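You operate a simulated robot arm through the tools that you are given. There is no shell and no other tool.

You run a simulated robot arm. Do the job below in one go: nothing can be reset, and whatever is moved stays where it is left.

Task
Check the balance with the desk drawer's brass weight: weight on the pan, pointer levelled, brass dial back at LOCK.
Fine: drawer shut; brass dial to FREE, slide the black knob till the pointer is level. Set down upright: brass weight. Where these are worked on the way, their far stop is far enough and under half their travel is too little: brass dial, desk drawer.

The check looks at the end state, three seconds after you hand in, the way a careful person would. Anything else that was tipped, shoved, dropped, spilled or broken makes it a failure.

Robot
A 7-joint arm with a fingered hand, fixed in place. Base frame: the origin is at the foot of the arm, x ahead of it, y to its left, z up. Lengths are in mm, angles in degrees, forces in N, time in s.
Its first joint turns from -166.0 to 166.0 degrees. Payload 3.7 kg.
The tool frame sits at the grasp point between the pads (the TCP): z along the fingers, y along the line on which they close. The tips reach 25 mm beyond it. The gripper opens to 88 mm. The gripper's body begins 29 mm behind the TCP. The gripper is a hand of 5 fingers: y runs from the thumb to the fingers, the wrist lies at [-13, -106, -174] in the tool frame.
Orientation is that of the tool frame in the base frame, as a unit quaternion [w, x, y, z]. With the fingers straight down and the wrist toward the robot, the tool's x, y and z point along [0, 1, 0], [1, 0, 0] and [0, 0, -1] of the base frame.

Tools
- The arm moves only by the tool jog_arm. Its argument "targets" is one flat list of numbers, 6 for each row, row after row: the shift along the base's x, y, z in mm, then the turn, a rotation vector about the base's x, y, z in degrees. In form: [dx, dy, dz, rx, ry, rz, dx, dy, dz, rx, ry, rz, ...]. A call has 1 to 20 rows; each row is the pose to reach, as a shift and turn from the pose commanded when the call began. Each row takes 0.2 s and may step no farther than 50 mm and 8.6 degrees from the row before; otherwise, the whole call is refused. Where a pose cannot be reached the arm comes as near as it can. A force on the tool above 70 N (or 10 N above the force at the start of the call, whichever is more), or a blocked arm, ends the call early, and 0.2 s more pass. In this call time passes only in rows, and 0.2 s behind the last. The reply holds the time, the measured pose of the TCP, the force on the tool along the base axes, the opening and the grip force, in the units named above and with some noise, with the torque about the TCP (base axes, N m) and any sound that the robot's microphone picked up, and new pictures: "views" is both (left out), scene, wrist or none.
- Cameras (640 x 400 px; columns grow to the right, rows downward): "scene" is fixed at [217.1, 487.5, 1539.1]; the picture's right is [-0.28, -0.96, 0.00], its down [-0.84, 0.25, -0.48] and it looks along [0.46, -0.14, -0.88] (base axes); focal length 300 px, centre (320, 200). "wrist" rides on the gripper at [59, -79, -105] in the tool frame; the picture's right is [-0.73, 0.32, -0.61], its down [-0.62, -0.68, 0.38] and it looks along [-0.29, 0.66, 0.70] (tool axes); focal length 234 px, centre (320, 200). There is no depth. A picture from a camera that has moved, and an enlarged one, comes with that camera's place and axes in the base frame and with its lens. The place of the scene camera against the robot may be out by one fixed shift of up to 25 mm in any direction.
- move_fingers(index, middle, ring, little, thumb_bend, thumb_turn): sets how far each is bent, from 0 (flat) to 1 (curled in); at 0.3 the hand is open as for a grip, at 0.7 the pads meet at the TCP. One left out holds its place. A second passes; each finger stops where it meets its share of the squeeze, and holds until it gets a number again. It is the only way to open and close the hand. It gives what a move gives, with no picture; readings hold the bend of each and the force on index, middle, ring, little, thumb and palm. thumb_turn goes from beside the hand (0) to across from the fingers (1), as for a grip.
- enlarge(camera, box): a new picture of the part [left, top, right, bottom] of that camera's present view, enlarged. The clock stands still meanwhile.
- sign_off(): hands the job in; it is judged then, once.

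Nothing tells you positions but the pictures and the camera data. Unless the task says otherwise, let go and move clear before handing in.

The tools are called after "Emit:" as name(argument=value, ...) on one line, values as JSON. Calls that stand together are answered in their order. jog_arm: Moves the arm, as the interface text tells. Its arguments: {"type":"object","properties":{"targets":{"type":"array","items":{"type":"number"}},"views":{"type":"string","enum":["both","scene","wrist","none"]}},"required":["targets"]} The other tools are called the same way: move_fingers (index, middle, ring, little, thumb_bend, thumb_turn) moves the fingers one by one; enlarge (camera, box) takes an enlarged picture of a part of a camera's view; sign_off () hands the job in.

At the start:

```text
t: 0.0
tool_pos: [332.6, 342.6, 1271.4]
ee_rot: [0.001, 0.707, 0.707, 0.0]
force: [0.1, -0.2, -0.2]
torque: [0.02, 0.02, 0.01]
opening: 87.7
grasp_force: 0.0
shape: jaw
bend: [0.3, 0.3, 0.3, 0.3, 0.3, 0.98]
finger forces: [0.0, 0.0, 0.0, 0.0, 0.0, 0.0]
```

scene: 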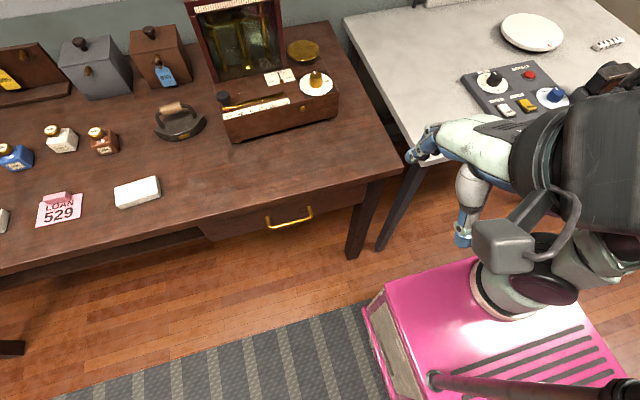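
wrist: 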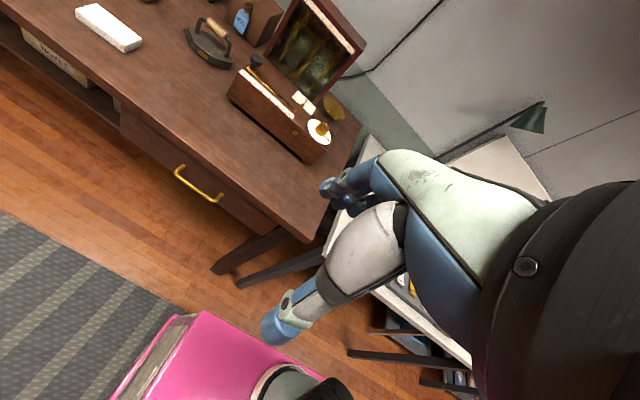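

I see a wooden desk with a balance box (open lid), a brass-handled drawer beneath the desk, and a side table. I'll look closer at the balance and drawer before moving.

Emit:
enlarge(camera="scene", box=[180, 0, 360, 150])

Emit:
enlarge(camera="scene", box=[180, 150, 400, 290])

Emit:
enlarge(camera="wrist", box=[200, 20, 380, 180])

Emit:
enlarge(camera="scene", box=[0, 20, 220, 240])

Emit:
enlarge(camera="wrist", box=[100, 100, 300, 280])

```text
2.67 times, centred on (270, 75) of scene
camera zoom: at [217.1, 487.5, 1539.1], right [-0.28, -0.96, 0.0], down [-0.84, 0.25, -0.48], along [0.46, -0.14, -0.88], focal length 801 px, centre (453, 533)
```

zoom: 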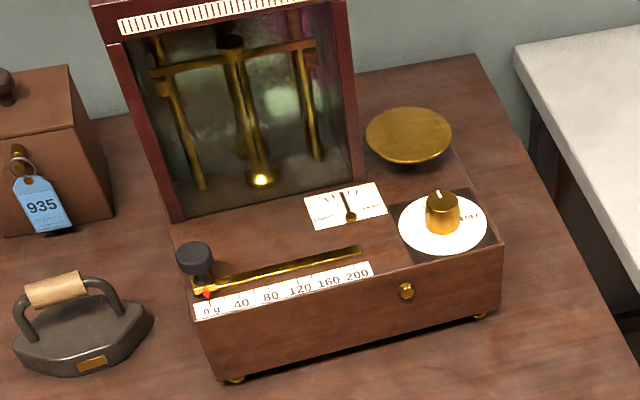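

```text
2.86 times, centred on (290, 220) of scene
camera zoom: at [217.1, 487.5, 1539.1], right [-0.28, -0.96, 0.0], down [-0.84, 0.25, -0.48], along [0.46, -0.14, -0.88], focal length 858 px, centre (406, 143)
```

zoom: 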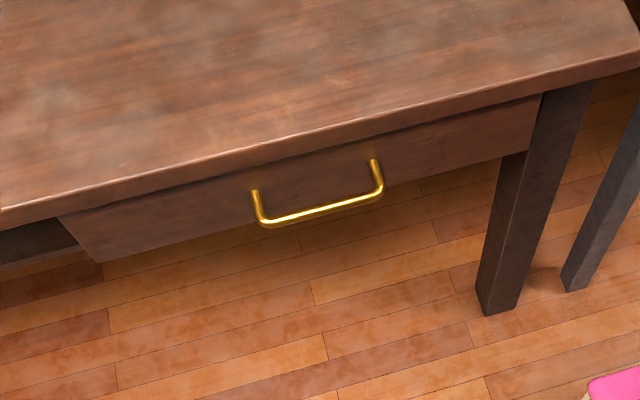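

```text
2.50 times, centred on (290, 100) of wrist
camera zoom: at [253.5, 400.6, 1377.3], right [0.32, -0.73, 0.61], down [-0.68, -0.62, -0.38], along [0.66, -0.29, -0.7], focal length 585 px, centre (395, 450)
```

zoom: 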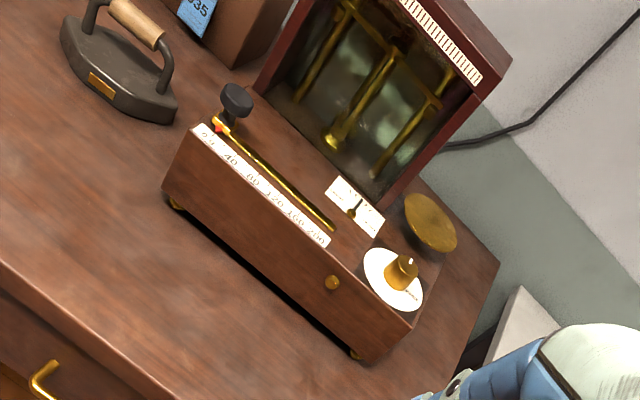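

```text
1.82 times, centred on (110, 130) of scene
camera zoom: at [217.1, 487.5, 1539.1], right [-0.28, -0.96, 0.0], down [-0.84, 0.25, -0.48], along [0.46, -0.14, -0.88], focal length 546 px, centre (702, 327)
```

zoom: 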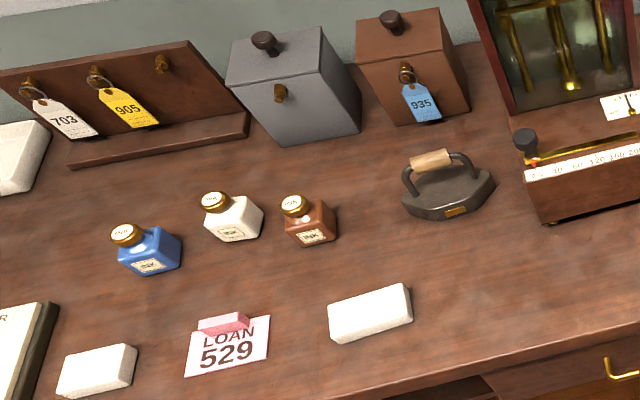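

```text
2.22 times, centred on (200, 190) of wrist
camera zoom: at [253.5, 400.6, 1377.3], right [0.32, -0.73, 0.61], down [-0.68, -0.62, -0.38], along [0.66, -0.29, -0.7], focal length 520 px, centre (587, 222)
```

zoom: 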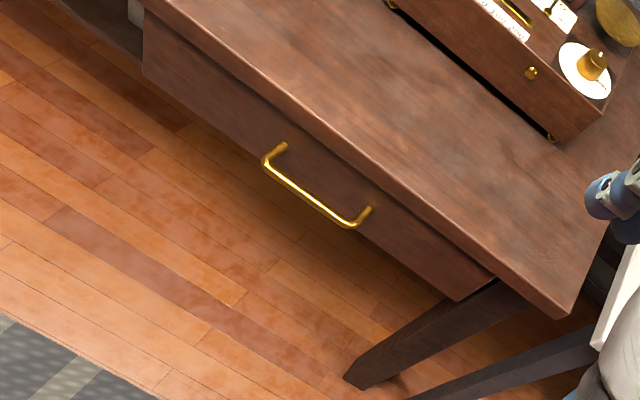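

The balance sits on the desk's right end with its pan, pointer card, slider and dial; the drawer handle seems to be near [540, 466, 857]. I'll shift the arm sideways to get a second wrist viewpoint for triangulating positions.

Emit:
jog_arm(targets=[0, 50, 0, 0, 0, 0, 0, 100, 0, 0, 0, 0, 0, 150, 0, 0, 0, 0, 0, 200, 0, 0, 0, 0], views="both")

```text
t: 1.0
tool_pos: [334.7, 540.2, 1275.3]
ee_rot: [-0.001, 0.707, 0.707, 0.001]
force: [0.5, -0.8, 0.3]
torque: [0.01, 0.12, 0.0]
opening: 87.6
grasp_force: 0.1
shape: jaw
bend: [0.3, 0.3, 0.3, 0.3, 0.3, 0.98]
finger forces: [0.0, 0.0, 0.1, 0.0, 0.1, 0.0]
camera wrist: at [255.8, 599.2, 1380.4], right [0.32, -0.73, 0.61], down [-0.68, -0.62, -0.38], along [0.66, -0.29, -0.7], focal length 234 px, centre (320, 200)
```

scene: 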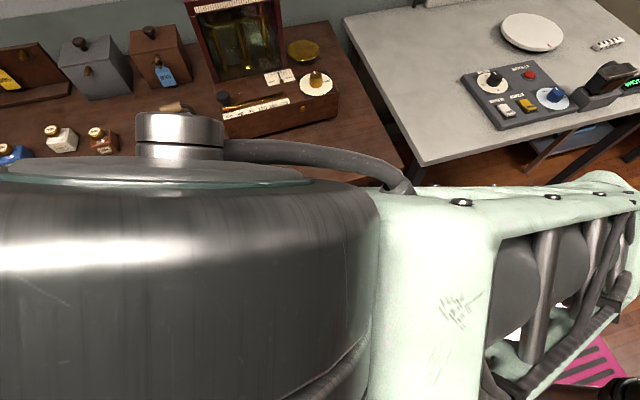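
wrist: 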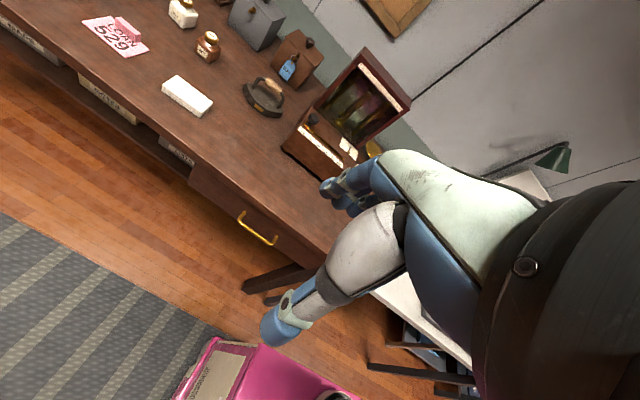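

The handle and balance are visible from this second viewpoint. I'll zoom in for exact pixel positions.

Emit:
enlarge(camera="wrist", box=[230, 30, 430, 190])

Emit:
enlarge(camera="wrist", box=[150, 140, 350, 300])

Emit:
enlarge(camera="wrist", box=[60, 0, 260, 120])

```text
2.50 times, centred on (330, 110) of wrist
camera zoom: at [255.8, 599.2, 1380.4], right [0.32, -0.73, 0.61], down [-0.68, -0.62, -0.38], along [0.66, -0.29, -0.7], focal length 585 px, centre (295, 425)
```

zoom: 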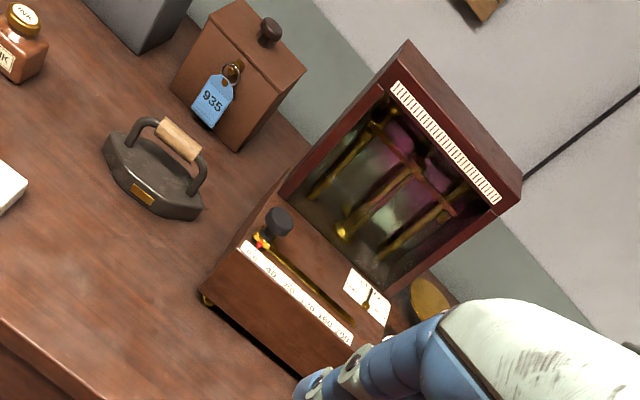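

```text
2.50 times, centred on (250, 220) of wrist
camera zoom: at [255.8, 599.2, 1380.4], right [0.32, -0.73, 0.61], down [-0.68, -0.62, -0.38], along [0.66, -0.29, -0.7], focal length 585 px, centre (495, 150)
```

zoom: 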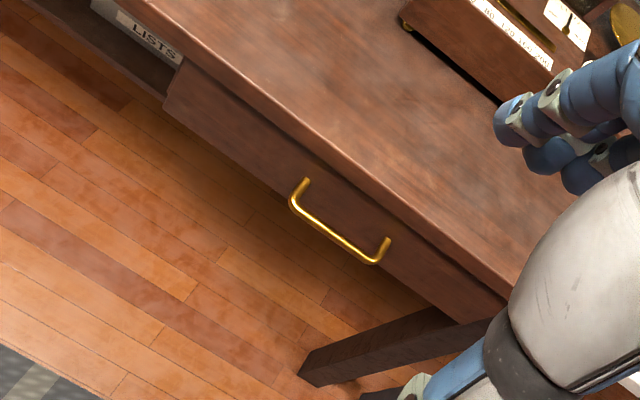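

```text
3.20 times, centred on (160, 60) of wrist
camera zoom: at [255.8, 599.2, 1380.4], right [0.32, -0.73, 0.61], down [-0.68, -0.62, -0.38], along [0.66, -0.29, -0.7], focal length 749 px, centre (832, 648)
```

zoom: 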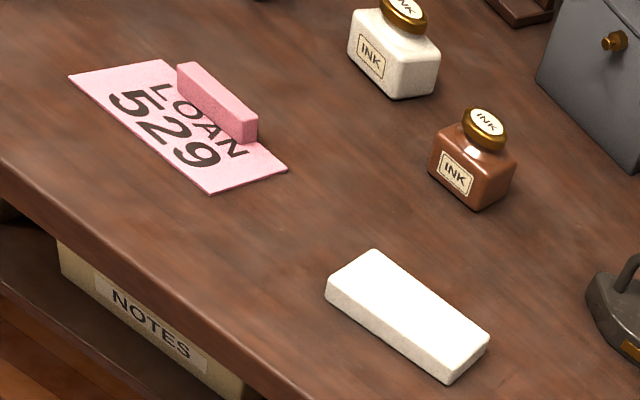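

By triangulation the handle bar runs along y from about 421 to 536 at x≈572, z≈765. The drawer face is at x≈606, the desk top at z≈862, the black knob near [828,566,1006] and the pan near [975,330,988]. I'll bring the hand down in front of the drawer, tilted forward, and check that the arm gets there.

Emit:
jog_arm(targets=[14, -7, -46, 0, -4, 0, 28, -14, -92, 0, -8, 0, 42, -21, -138, 0, -12, 0, 56, -28, -184, 0, -16, 0, 70, -35, -230, 0, -20, 0, 84, -42, -276, 0, -24, 0, 98, -49, -322, 0, -28, 0, 112, -56, -368, 0, -32, 0, 126, -64, -410, 0, -35, 0], views="both")

```text
t: 3.0
tool_pos: [457.8, 478.6, 861.6]
ee_rot: [0.213, 0.674, 0.674, 0.214]
force: [0.5, 0.0, 0.3]
torque: [0.02, 0.03, 0.02]
opening: 87.7
grasp_force: 0.1
shape: jaw
bend: [0.3, 0.3, 0.3, 0.3, 0.3, 0.98]
finger forces: [0.0, 0.0, 0.0, 0.0, 0.0, 0.0]
camera wrist: at [333.1, 537.1, 902.2], right [-0.08, -0.73, 0.68], down [-0.34, -0.62, -0.71], along [0.94, -0.29, -0.19], focal length 234 px, centre (320, 200)
```

scene: 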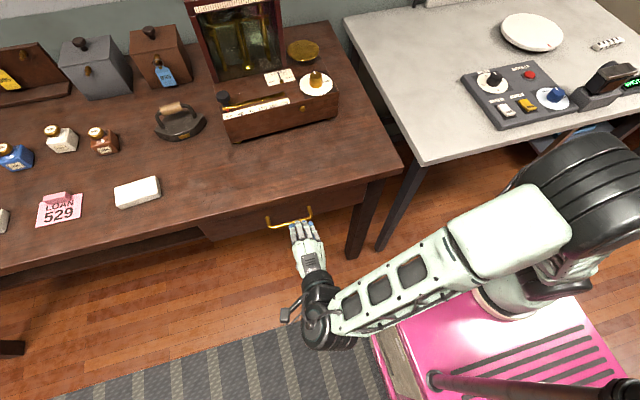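
wrist: 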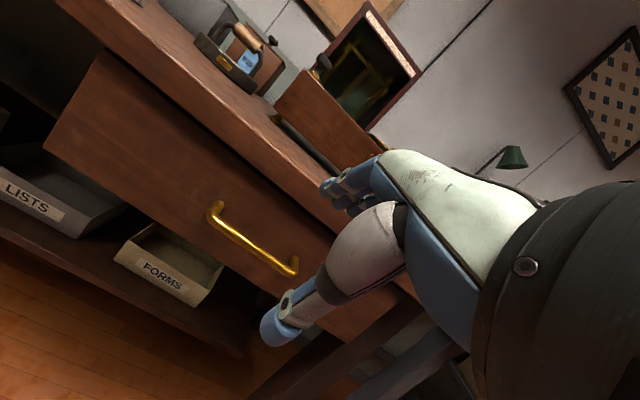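

The arm reached the pose and the handle is in view just ahead of the hand. I'll zoom in to refine the handle's position.

Emit:
enlarge(camera="wrist", box=[160, 120, 400, 360])

Emit:
enlarge(camera="scene", box=[220, 160, 420, 290])

Emit:
enlarge(camera="wrist", box=[180, 0, 440, 180])

```text
1.67 times, centred on (280, 240) of wrist
camera zoom: at [333.1, 537.1, 902.2], right [-0.08, -0.73, 0.68], down [-0.34, -0.62, -0.71], along [0.94, -0.29, -0.19], focal length 390 px, centre (387, 133)
```

zoom: 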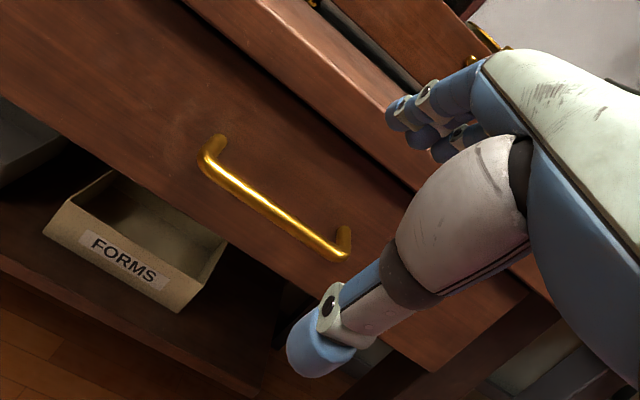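

```text
3.08 times, centred on (320, 225) of scene
camera zoom: at [217.1, 487.5, 1539.1], right [-0.28, -0.96, 0.0], down [-0.84, 0.25, -0.48], along [0.46, -0.14, -0.88], focal length 924 px, centre (320, 123)
```

zoom: 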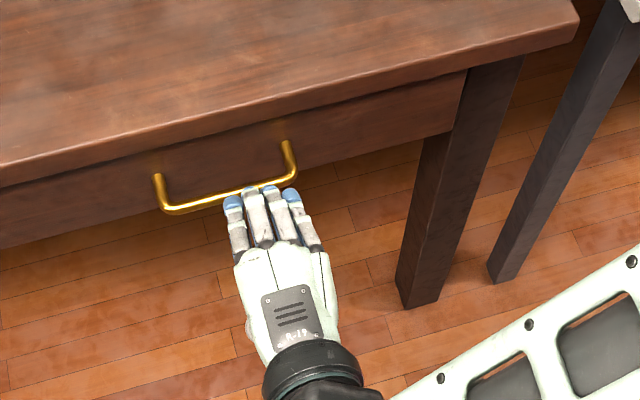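

```text
2.22 times, centred on (310, 90) of wrist
camera zoom: at [333.1, 537.1, 902.2], right [-0.08, -0.73, 0.68], down [-0.34, -0.62, -0.71], along [0.94, -0.29, -0.19], focal length 520 px, centre (342, 444)
```

zoom: 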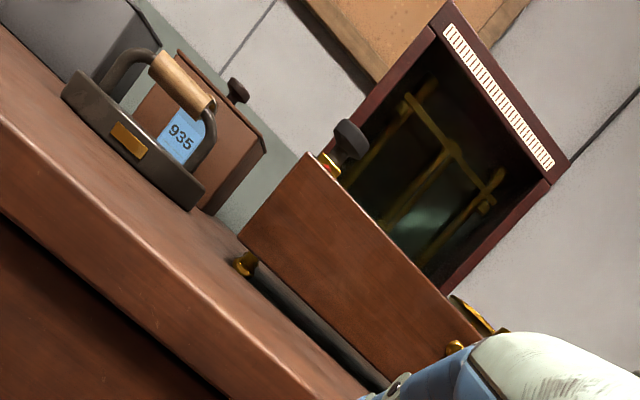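

Handle confirmed at x≈572, y 421–538, z≈763. I'll tilt the hand further toward horizontal and move it just short of the bar, fingers above and thumb below.

Emit:
jog_arm(targets=[10, 0, -22, 0, -6.25, 0, 20, 0, -44, 0, -12.5, 0, 30, 1, -66, 0, -18.75, 0, 40, 1, -88, 0, -25, 0], views="both")

```text
t: 4.0
tool_pos: [497.2, 479.4, 773.5]
ee_rot: [0.354, 0.612, 0.612, 0.355]
force: [0.1, 0.2, 0.0]
torque: [0.0, -0.03, 0.04]
opening: 88.0
grasp_force: 0.0
shape: jaw
bend: [0.3, 0.3, 0.3, 0.3, 0.3, 0.98]
finger forces: [0.0, 0.1, 0.1, 0.0, 0.0, 0.0]
camera wrist: at [367.4, 537.8, 757.3], right [-0.36, -0.73, 0.58], down [-0.01, -0.62, -0.78], along [0.93, -0.29, 0.22], focal length 234 px, centre (320, 200)
```

scene: 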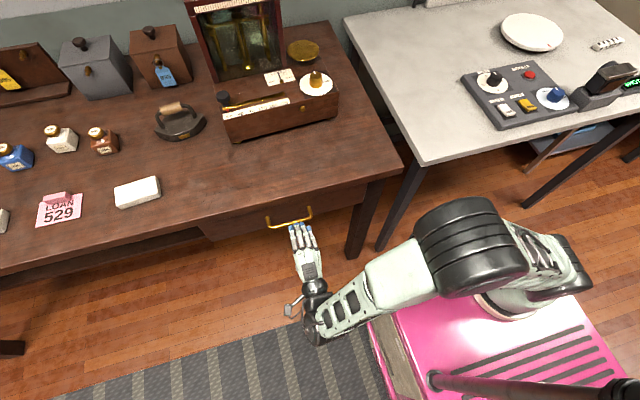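
wrist: 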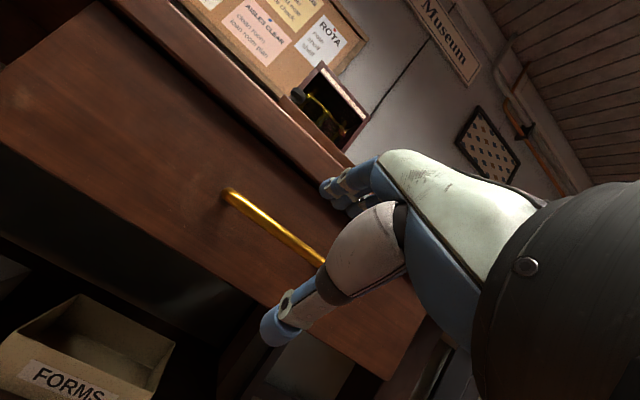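

The bar now shows between fingers and thumb. I'll advance so it sits inside the open hand.

Emit:
jog_arm(targets=[17, 0, -3, 0, 0, 0, 34, 0, -6, 0, 0, 0, 50, 0, -8, 0, 0, 0], views="both")

Emit:
enlarge(camera="wrist", box=[180, 100, 400, 360])

Emit:
enlarge(camera="scene", box=[220, 160, 420, 290])

```text
t: 4.8
tool_pos: [548.1, 478.5, 766.4]
ee_rot: [0.355, 0.613, 0.612, 0.353]
force: [-0.8, -0.3, 0.4]
torque: [0.01, -0.01, 0.03]
opening: 87.7
grasp_force: 0.1
shape: jaw
bend: [0.3, 0.3, 0.3, 0.3, 0.3, 0.98]
finger forces: [0.1, 0.0, 0.0, 0.0, 0.1, 0.0]
camera wrist: at [417.2, 537.9, 750.8], right [-0.36, -0.73, 0.58], down [-0.01, -0.62, -0.78], along [0.93, -0.29, 0.22], focal length 234 px, centre (320, 200)
```

scene: 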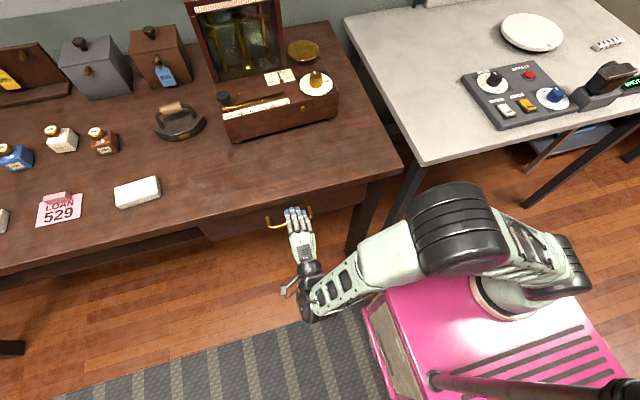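
wrist: 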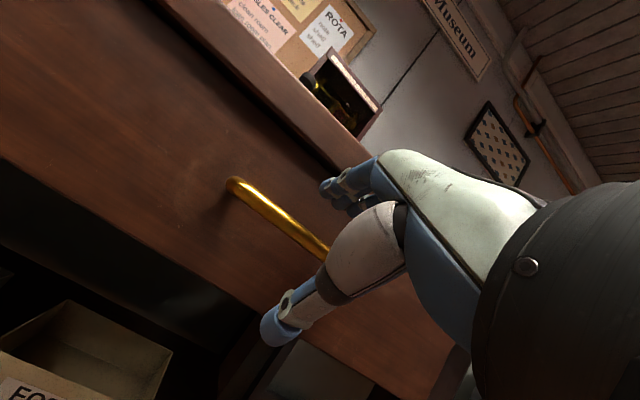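

```text
1.54 times, centred on (290, 230) of wrist
camera zoom: at [417.2, 537.9, 750.8], right [-0.36, -0.73, 0.58], down [-0.01, -0.62, -0.78], along [0.93, -0.29, 0.22], focal length 360 px, centre (366, 154)
```

zoom: 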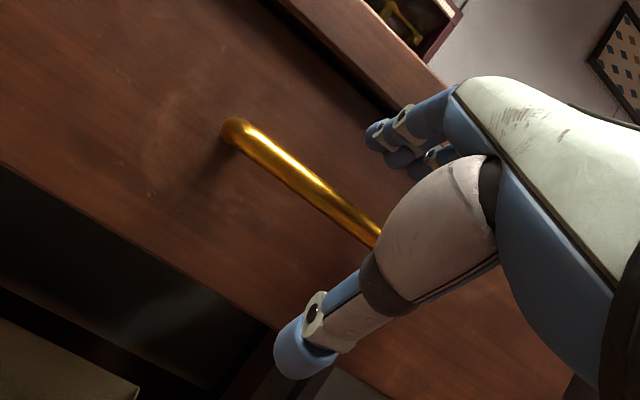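

```text
3.08 times, centred on (320, 225) of scene
camera zoom: at [217.1, 487.5, 1539.1], right [-0.28, -0.96, 0.0], down [-0.84, 0.25, -0.48], along [0.46, -0.14, -0.88], focal length 924 px, centre (320, 123)
```

zoom: 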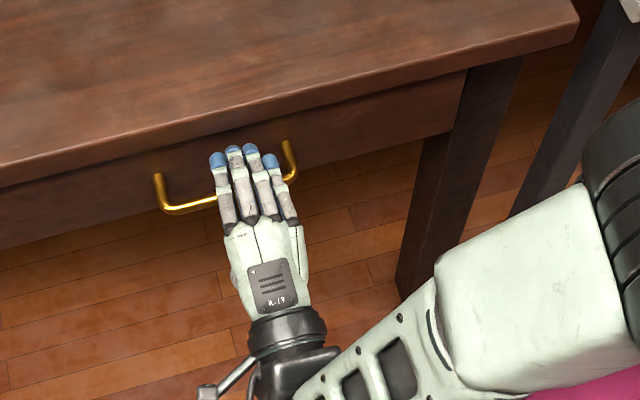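

The fingers lie over the bar, between its two posts. I'll partly close the hand before the last advance.

Emit:
move_fingers(index=0.48, middle=0.48, ring=0.48, little=0.48, thumb_bend=0.45, thumb_turn=1.0)

Emit:
enlarge(camera="wrist", box=[180, 100, 400, 360])

Emit:
enlarge(camera="scene", box=[240, 180, 360, 260])

```text
t: 5.8
tool_pos: [547.3, 479.5, 767.0]
ee_rot: [0.353, 0.612, 0.613, 0.354]
force: [1.0, -0.3, -1.0]
torque: [-0.04, -0.01, 0.03]
opening: 49.4
grasp_force: 0.1
shape: fingers
bend: [0.48, 0.48, 0.48, 0.48, 0.45, 0.99]
finger forces: [0.1, 0.1, 0.1, 0.1, 0.0, 0.1]
```

```text
1.54 times, centred on (290, 230) of wrist
camera zoom: at [417.1, 537.9, 751.0], right [-0.36, -0.73, 0.58], down [-0.01, -0.62, -0.78], along [0.93, -0.29, 0.22], focal length 360 px, centre (366, 154)
```

zoom: 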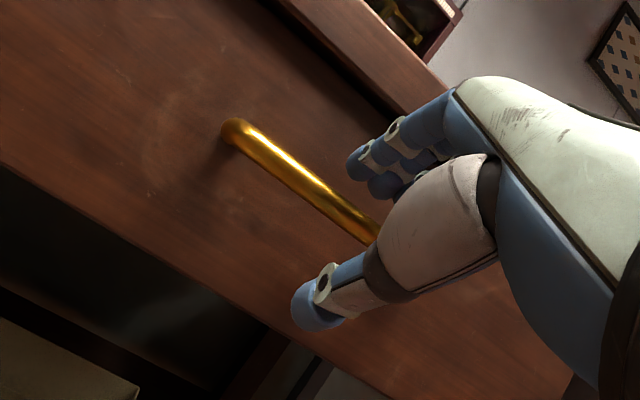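

```text
5.00 times, centred on (300, 220) of scene
camera zoom: at [217.1, 487.5, 1539.1], right [-0.28, -0.96, 0.0], down [-0.84, 0.25, -0.48], along [0.46, -0.14, -0.88], focal length 1501 px, centre (420, 100)
```

zoom: 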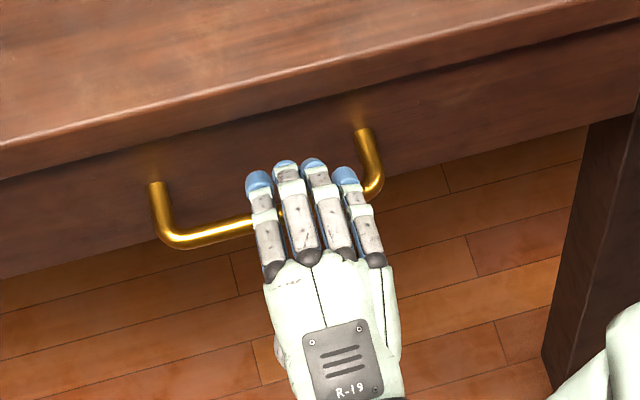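

The fingers clear the bar with the little finger near the right post. I'll shift slightly left, move in a bit farther and close on the bar.

Emit:
jog_arm(targets=[7, 5, -1, 0, 0, 0, 15, 10, -2, 0, 0, 0], views="wrist")

Emit:
move_fingers(index=0.7, middle=0.7, ring=0.7, little=0.7, thumb_bend=0.7)

Emit:
enlarge(camera="wrist", box=[180, 100, 400, 360])

Emit:
enlarge(camera="scene", box=[240, 180, 360, 260])

```text
t: 6.4
tool_pos: [562.4, 488.2, 765.5]
ee_rot: [0.354, 0.612, 0.612, 0.354]
force: [0.3, 0.9, 0.3]
torque: [0.02, -0.02, 0.01]
opening: 49.6
grasp_force: 0.1
shape: fingers
bend: [0.48, 0.48, 0.48, 0.48, 0.45, 0.99]
finger forces: [0.1, 0.0, 0.0, 0.0, 0.0, 0.1]
camera wrist: at [432.3, 547.6, 749.7], right [-0.36, -0.73, 0.58], down [-0.01, -0.62, -0.78], along [0.93, -0.29, 0.22], focal length 234 px, centre (320, 200)
```

wrist: 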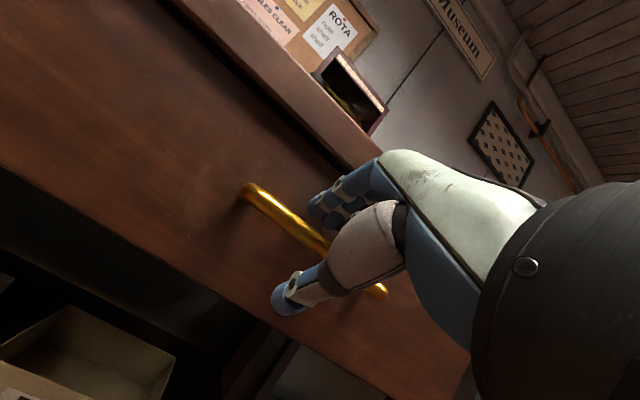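

```text
t: 7.4
tool_pos: [561.5, 488.8, 766.0]
ee_rot: [0.353, 0.613, 0.612, 0.353]
force: [2.4, 0.6, 1.6]
torque: [-0.05, -0.01, 0.04]
opening: 2.2
grasp_force: 2.8
shape: fingers
bend: [0.69, 0.69, 0.68, 0.69, 0.68, 1.0]
finger forces: [1.0, 0.7, 1.6, 0.8, 1.4, 0.0]
```

```text
1.54 times, centred on (290, 230) of wrist
camera zoom: at [432.6, 547.5, 749.7], right [-0.36, -0.73, 0.58], down [-0.01, -0.62, -0.78], along [0.93, -0.29, 0.22], focal length 360 px, centre (366, 154)
```

zoom: 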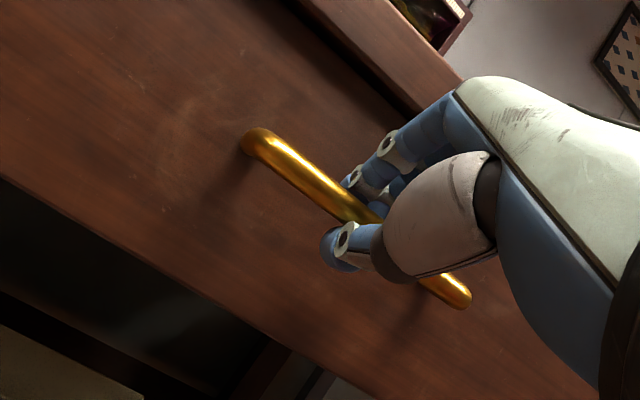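

```text
5.00 times, centred on (300, 220) of scene
camera zoom: at [217.1, 487.5, 1539.1], right [-0.28, -0.96, 0.0], down [-0.84, 0.25, -0.48], along [0.46, -0.14, -0.88], focal length 1501 px, centre (420, 100)
```

zoom: 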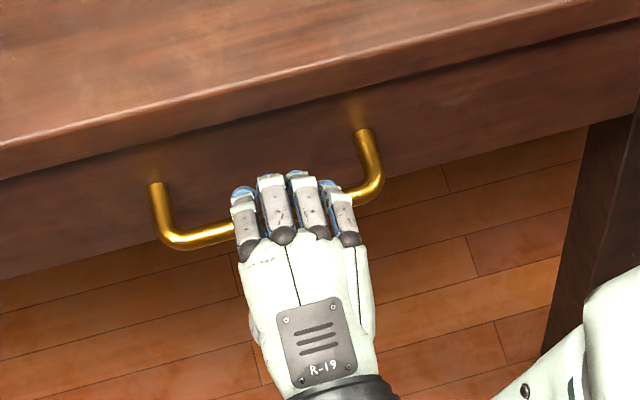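

The bar appears to be trapped between fingers and thumb with light force. I'll squeeze harder before pulling.

Emit:
move_fingers(index=0.9, middle=0.9, ring=0.9, little=0.9, thumb_bend=0.9)

Emit:
enlarge(camera="wrist", box=[180, 100, 400, 360])

```text
t: 8.4
tool_pos: [562.3, 488.6, 764.0]
ee_rot: [0.354, 0.613, 0.612, 0.351]
force: [-1.4, -12.1, -18.5]
torque: [-0.17, 0.31, 0.83]
opening: 7.7
grasp_force: 48.9
shape: fingers
bend: [0.87, 0.85, 0.84, 0.86, 0.77, 1.0]
finger forces: [10.7, 9.0, 11.6, 16.5, 50.5, 0.0]
```

```text
1.54 times, centred on (290, 230) of wrist
camera zoom: at [432.5, 547.0, 748.4], right [-0.36, -0.72, 0.59], down [-0.01, -0.63, -0.78], along [0.93, -0.29, 0.22], focal length 360 px, centre (366, 154)
```

zoom: 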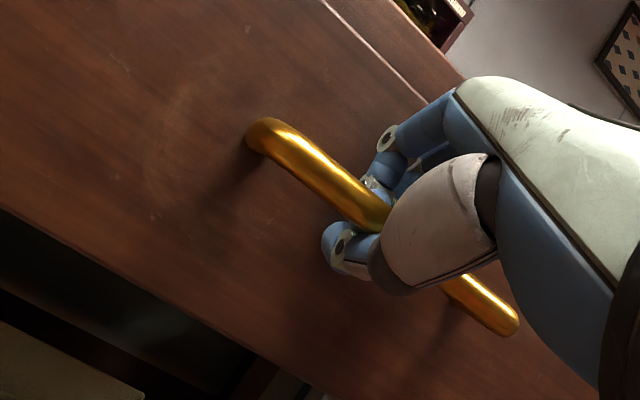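

The grip is firm, and the curl has already drawn the drawer out a little. I'll pull it straight back along -x.

Emit:
jog_arm(targets=[-12, 0, 0, 0, 0, 0, -26, 0, 0, 0, 0, 0, -40, 0, 0, 0, 0, 0, -54, 0, 0, 0, 0, 0, -68, 0, 0, 0, 0, 0, -82, 0, 0, 0, 0, 0, -96, 0, 0, 0, 0, 0, -110, 0, 0, 0, 0, 0], views="both")

```text
t: 10.2
tool_pos: [452.7, 488.4, 763.9]
ee_rot: [0.354, 0.612, 0.612, 0.353]
force: [-0.3, -15.5, -10.7]
torque: [-0.34, 0.48, 0.86]
opening: 8.2
grasp_force: 50.2
shape: fingers
bend: [0.87, 0.85, 0.84, 0.86, 0.77, 1.0]
finger forces: [12.0, 9.5, 11.8, 16.7, 51.9, 0.1]
camera wrist: at [322.5, 547.4, 748.1], right [-0.36, -0.73, 0.58], down [-0.01, -0.62, -0.78], along [0.93, -0.29, 0.22], focal length 234 px, centre (320, 200)
```

scene: 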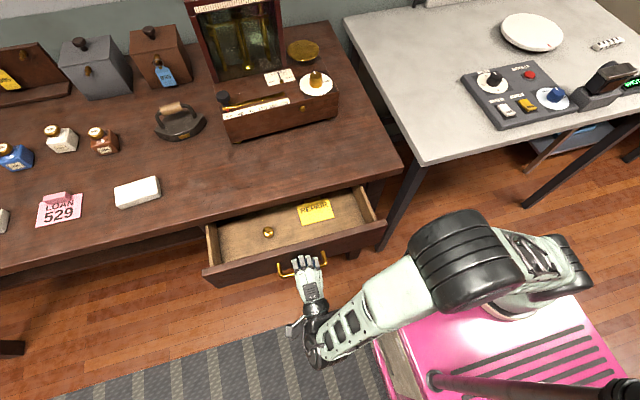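
wrist: 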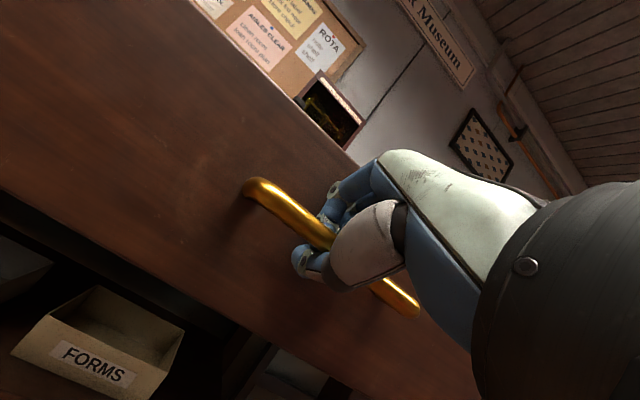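

The drawer is about 110 mm out, and I can see a small brass weight and a "REPAIR" card inside. I'll keep pulling.

Emit:
jog_arm(targets=[-12, 0, 0, 0, 0, 0, -24, 0, 0, 0, 0, 0, -36, 0, 0, 0, 0, 0, -48, 0, 0, 0, 0, 0, -60, 0, 0, 0, 0, 0, -72, 0, 0, 0, 0, 0, -84, 0, 0, 0, 0, 0, -96, 0, 0, 0, 0, 0, -108, 0, 0, 0, 0, 0], views="scene")

Emit:
enlarge(camera="scene", box=[180, 170, 420, 320])

```text
t: 12.2
tool_pos: [346.0, 488.9, 765.7]
ee_rot: [0.354, 0.612, 0.613, 0.353]
force: [-0.4, -12.0, -23.6]
torque: [-0.16, 0.24, 0.83]
opening: 8.1
grasp_force: 50.3
shape: fingers
bend: [0.87, 0.85, 0.84, 0.86, 0.77, 1.0]
finger forces: [10.9, 8.4, 11.1, 15.7, 54.1, 0.0]
```

scene: 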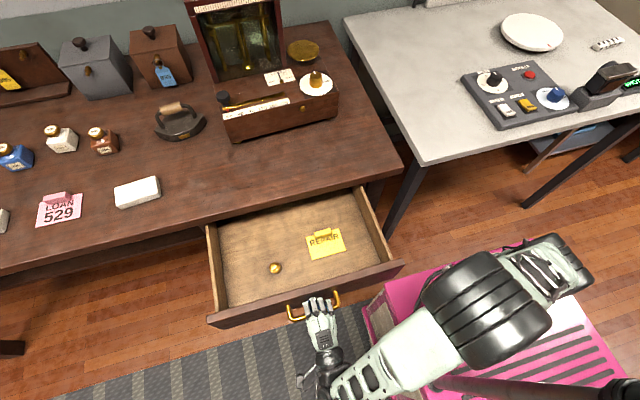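

```text
2.67 times, centred on (300, 245) of scene
camera zoom: at [217.1, 487.5, 1539.1], right [-0.28, -0.96, 0.0], down [-0.84, 0.25, -0.48], along [0.46, -0.14, -0.88], focal length 801 px, centre (373, 80)
```

zoom: 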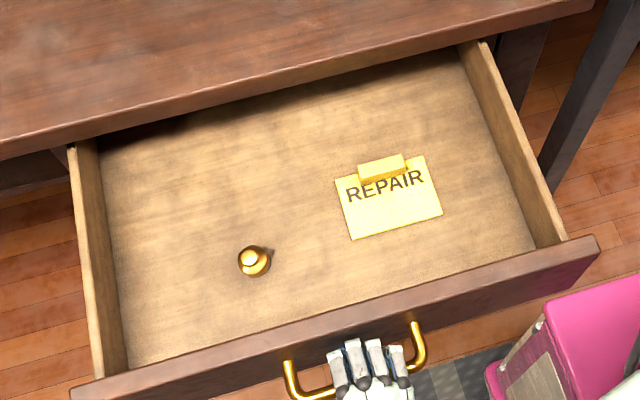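

The drawer is out about 220 mm, and the brass weight is standing near x≈465, y≈550. I'll let go of the handle and back off.

Emit:
move_fingers(index=0.3, middle=0.3, ring=0.3, little=0.3, thumb_bend=0.3)

Emit:
jog_arm(targets=[-15, 0, 0, 0, 0, 0, -30, 0, 0, 0, 0, 0, -50, 0, 0, 0, 0, 0, -65, 0, 0, 0, 0, 0], views="both")

```text
t: 13.2
tool_pos: [345.2, 488.3, 764.7]
ee_rot: [0.354, 0.613, 0.612, 0.353]
force: [-0.9, 1.4, 1.8]
torque: [-0.02, -0.05, -0.03]
opening: 84.2
grasp_force: 1.0
shape: fingers
bend: [0.3, 0.3, 0.3, 0.3, 0.3, 0.98]
finger forces: [0.1, 1.0, 0.1, 0.0, 0.0, 0.0]
```

```text
t: 14.2
tool_pos: [280.9, 490.0, 765.0]
ee_rot: [0.354, 0.613, 0.612, 0.353]
force: [-0.1, 0.0, 0.4]
torque: [-0.02, -0.02, -0.04]
opening: 84.3
grasp_force: 0.0
shape: fingers
bend: [0.3, 0.3, 0.3, 0.3, 0.3, 0.98]
finger forces: [0.0, 0.1, 0.0, 0.0, 0.0, 0.0]
camera wrist: at [150.6, 547.2, 748.8], right [-0.37, -0.73, 0.58], down [-0.01, -0.62, -0.78], along [0.93, -0.29, 0.22], focal length 234 px, centre (320, 200)
```

scene: 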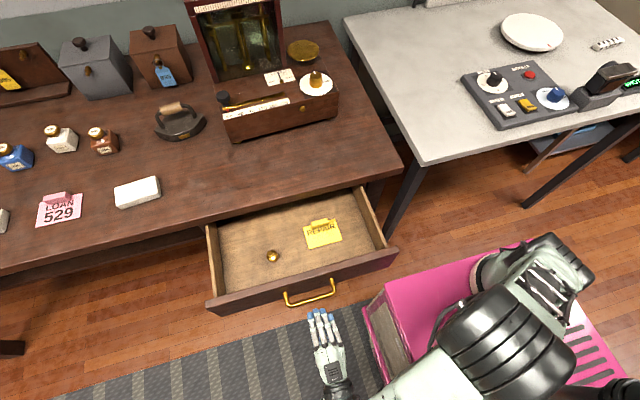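
wrist: 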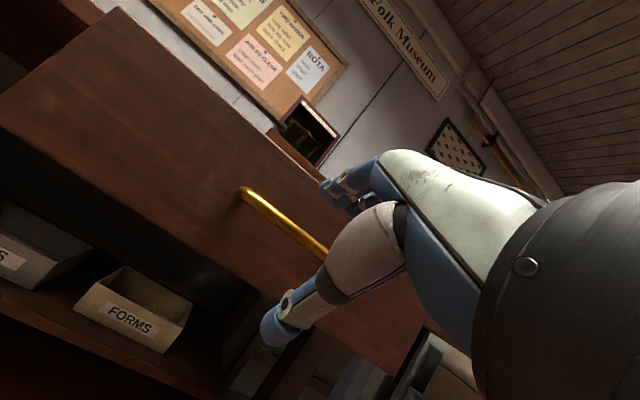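

I'm clear of the handle. I'll rise and bring the hand back to pointing straight down so the wrist camera can look into the drawer.

Emit:
jog_arm(targets=[0, 0, 30, 0, 5, 0, 0, 0, 60, 0, 12, 0, 0, 0, 90, 0, 20, 0, 2, 0, 120, 0, 28, 0, 5, 0, 145, 0, 36, 0, 10, -2, 165, 0, 44, 0, 15, -6, 180, 0, 52, 0, 19, -10, 190, 0, 60, 0], views="both")

Emit:
enlarge(camera="wrist", box=[140, 60, 340, 260])

Emit:
enlarge(camera="scene", box=[180, 170, 420, 320])

```text
t: 16.0
tool_pos: [298.1, 480.0, 953.9]
ee_rot: [0.0, 0.706, 0.708, -0.001]
force: [0.6, 0.7, -0.2]
torque: [0.01, -0.06, 0.0]
opening: 84.6
grasp_force: 0.0
shape: fingers
bend: [0.3, 0.3, 0.3, 0.3, 0.3, 0.98]
finger forces: [0.1, 0.0, 0.0, 0.0, 0.0, 0.1]
camera wrist: at [220.6, 539.1, 1060.4], right [0.32, -0.73, 0.61], down [-0.68, -0.62, -0.38], along [0.66, -0.29, -0.7], focal length 234 px, centre (320, 200)
```

scene: 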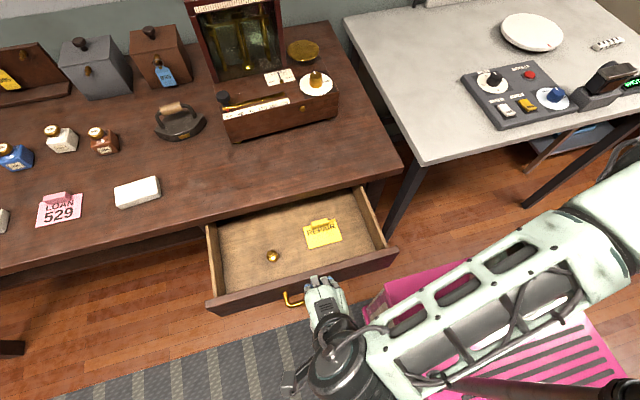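
wrist: 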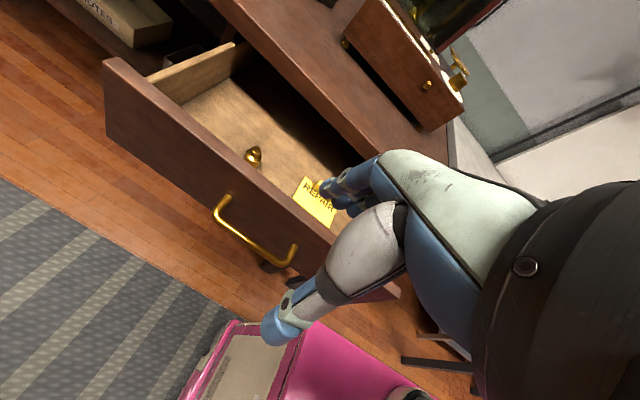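

```text
2.00 times, centred on (240, 160) of wrist
camera zoom: at [220.6, 539.1, 1060.4], right [0.32, -0.73, 0.61], down [-0.68, -0.62, -0.38], along [0.66, -0.29, -0.7], focal length 468 px, centre (480, 280)
```

zoom: 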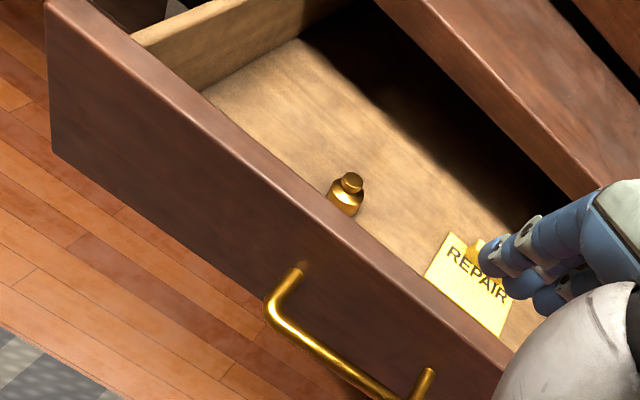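

```text
2.67 times, centred on (300, 245) of scene
camera zoom: at [217.1, 487.5, 1539.1], right [-0.28, -0.96, 0.0], down [-0.84, 0.25, -0.48], along [0.46, -0.14, -0.88], focal length 801 px, centre (373, 80)
```

zoom: 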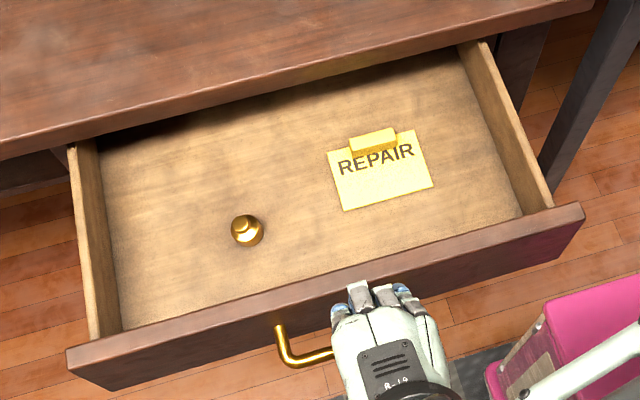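

The weight is a small cylinder with a neck and knob standing near [505, 555], about 750 high at the top. I'll zoom in closely for its size.

Emit:
enlarge(camera="wrist", box=[225, 130, 285, 180])

Emit:
enlarge(camera="scene", box=[250, 235, 300, 275])

Emit:
enlarge(camera="wrist", box=[320, 0, 520, 160])

```text
8.00 times, centred on (255, 155) of wrist
camera zoom: at [220.6, 539.1, 1060.4], right [0.32, -0.73, 0.61], down [-0.68, -0.62, -0.38], along [0.66, -0.29, -0.7], focal length 1873 px, centre (840, 560)
```

zoom: 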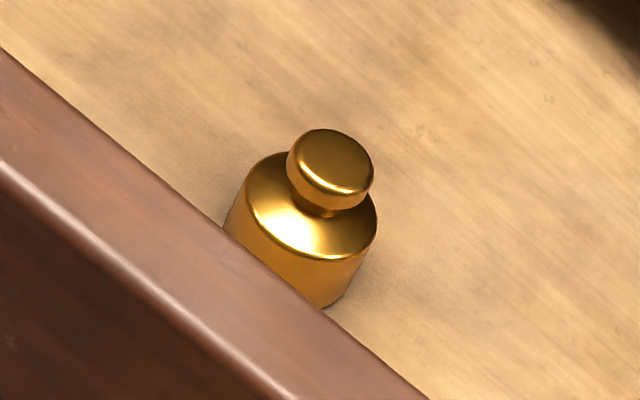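

```text
10.00 times, centred on (275, 255) of scene
camera zoom: at [217.1, 487.5, 1539.1], right [-0.28, -0.96, 0.0], down [-0.84, 0.25, -0.48], along [0.46, -0.14, -0.88], focal length 3003 px, centre (770, -350)
```

zoom: 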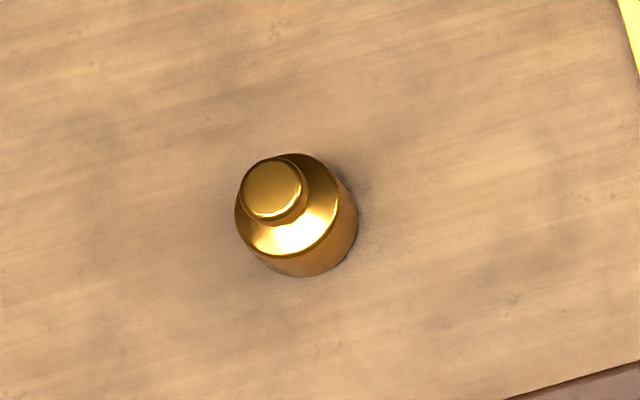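

```text
2.50 times, centred on (420, 80) of wrist
camera zoom: at [220.6, 539.1, 1060.4], right [0.32, -0.73, 0.61], down [-0.68, -0.62, -0.38], along [0.66, -0.29, -0.7], focal length 585 px, centre (70, 500)
```

zoom: 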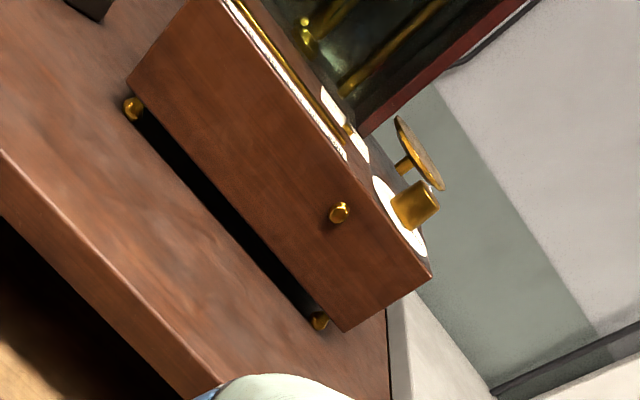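

The weight is about 30 mm wide and 36 mm tall, standing at roughly [505, 553, 716–751]. Before picking it up I'll survey the balance from closer, to learn the dial markings, the pan position and how far I can reach.

Emit:
jog_arm(targets=[25, -12, 40, 0, 0, 0, 55, -27, 70, 0, 0, 0, 90, -45, 95, 0, 0, 0, 128, -64, 115, 0, 0, 0, 167, -84, 130, 0, 0, 0, 206, -105, 145, 0, 0, 0, 245, -126, 157, 0, 0, 0, 284, -147, 168, 0, 0, 0, 323, -168, 177, 0, 0, 0, 362, -189, 185, 0, 0, 0, 401, -209, 191, 0, 0, 0], views="both")

Emit:
enlarge(camera="wrist", box=[200, 60, 360, 220])

Emit:
enlarge(camera="wrist", box=[60, 0, 260, 130])

```text
t: 18.4
tool_pos: [700.5, 270.5, 1147.0]
ee_rot: [0.001, 0.706, 0.708, -0.001]
force: [0.2, 0.3, 0.7]
torque: [0.02, -0.04, 0.0]
opening: 84.4
grasp_force: 0.1
shape: fingers
bend: [0.3, 0.3, 0.3, 0.3, 0.3, 0.98]
finger forces: [0.0, 0.1, 0.0, 0.0, 0.1, 0.1]
camera wrist: at [621.8, 329.7, 1251.8], right [0.32, -0.72, 0.61], down [-0.68, -0.62, -0.38], along [0.66, -0.29, -0.7], focal length 234 px, centre (320, 200)
```

scene: 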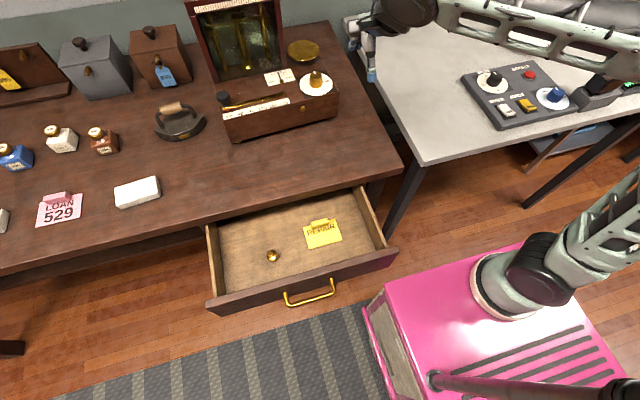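
wrist: 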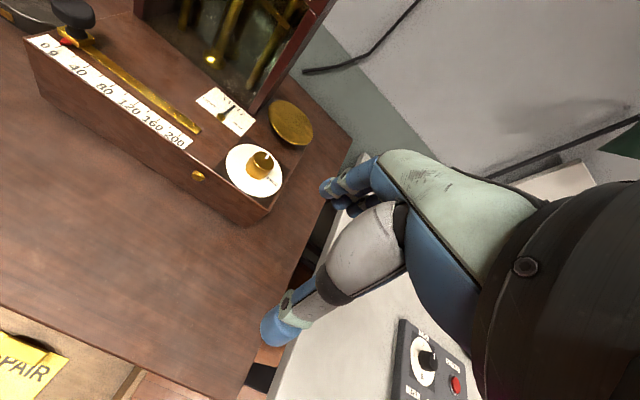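

```text
2.50 times, centred on (280, 140) of wrist
camera zoom: at [621.8, 329.7, 1251.8], right [0.32, -0.72, 0.61], down [-0.68, -0.62, -0.38], along [0.66, -0.29, -0.7], focal length 585 px, centre (420, 350)
```

zoom: 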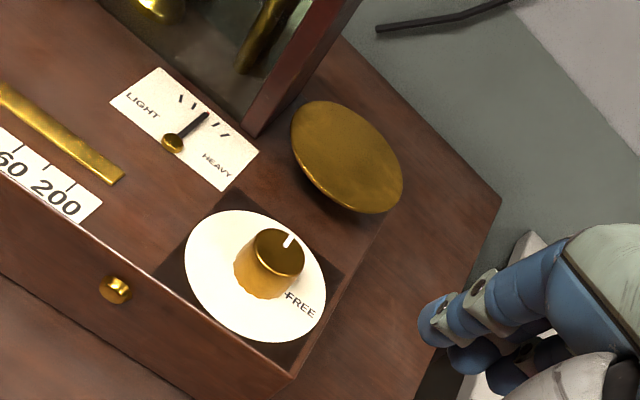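

```text
3.08 times, centred on (160, 65) of wrist
camera zoom: at [621.8, 329.7, 1251.8], right [0.32, -0.72, 0.61], down [-0.68, -0.62, -0.38], along [0.66, -0.29, -0.7], focal length 720 px, centre (812, 615)
```

zoom: 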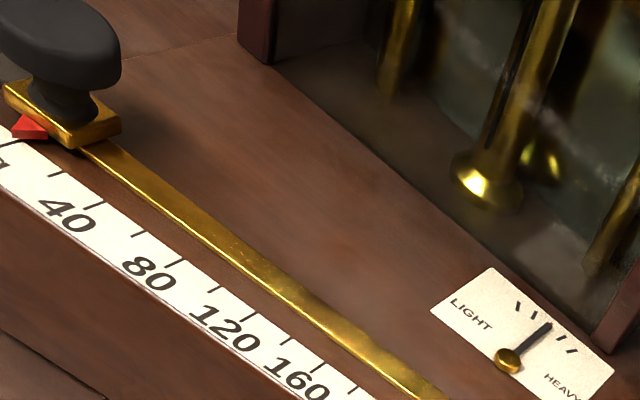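

The dial mark points away from the robot (+x, presumably LOCK) and FREE is on its right side. I make the dial centre [847, 326, 970], the pan [953, 331, 998] and the lid corner about y≈388. I'll test how far I can reach over the pan, staying well above it.

Emit:
jog_arm(targets=[40, 10, -5, 0, 0, 5, 80, 20, -10, 0, 0, 10, 120, 30, -20, 0, 0, 15, 160, 38, -30, 0, 0, 19, 200, 46, -45, 0, 0, 19, 240, 52, -60, 0, 0, 19], views="both")

Emit:
enlarge(camera="wrist", box=[160, 60, 400, 300])

Emit:
enlarge(camera="scene", box=[200, 0, 420, 150])

```text
t: 19.8
tool_pos: [939.2, 320.3, 1088.7]
ee_rot: [0.001, 0.581, 0.814, 0.001]
force: [-0.3, 0.6, 1.5]
torque: [-0.02, 0.0, 0.01]
opening: 84.6
grasp_force: 0.1
shape: fingers
bend: [0.3, 0.3, 0.3, 0.3, 0.3, 0.98]
finger forces: [0.1, 0.0, 0.0, 0.0, 0.0, 0.1]
camera wrist: at [846.5, 351.0, 1192.3], right [0.54, -0.58, 0.61], down [-0.44, -0.81, -0.38], along [0.72, -0.06, -0.69], focal length 234 px, centre (320, 200)
```

scene: 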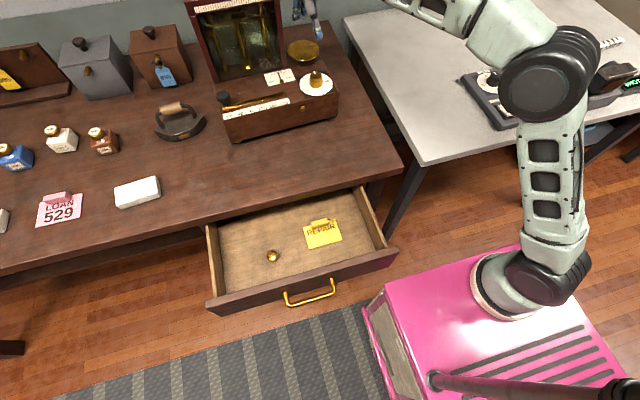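
wrist: 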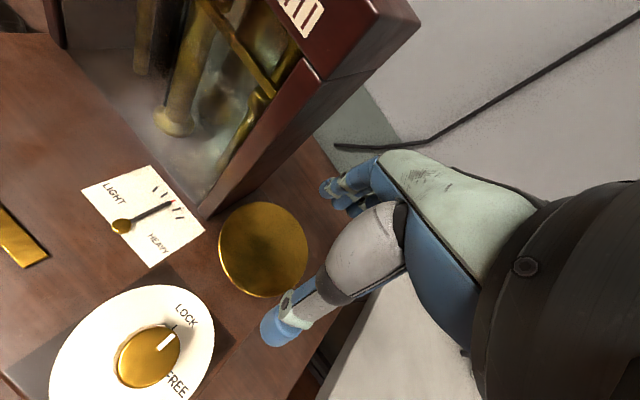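

```text
1.67 times, centred on (280, 180) of wrist
camera zoom: at [846.5, 351.0, 1192.3], right [0.54, -0.58, 0.61], down [-0.44, -0.81, -0.38], along [0.72, -0.06, -0.69], focal length 390 px, centre (387, 233)
```

zoom: 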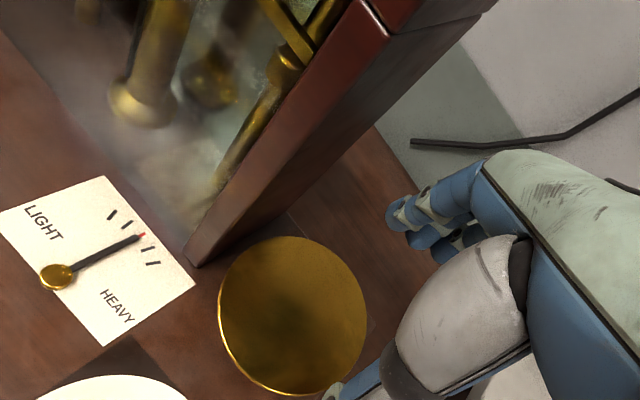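

```text
2.67 times, centred on (310, 75) of scene
camera zoom: at [217.1, 487.5, 1539.1], right [-0.28, -0.96, 0.0], down [-0.84, 0.25, -0.48], along [0.46, -0.14, -0.88], focal length 801 px, centre (347, 533)
```

zoom: 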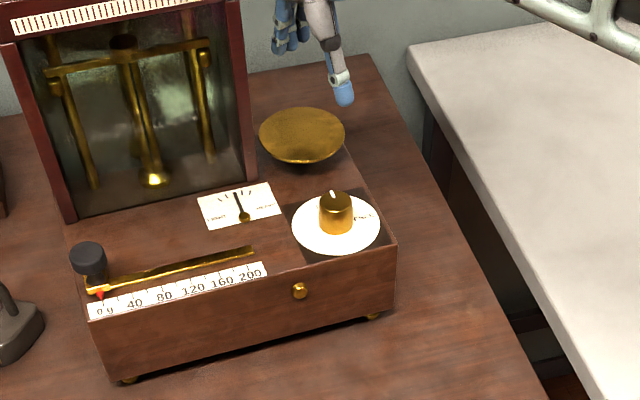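

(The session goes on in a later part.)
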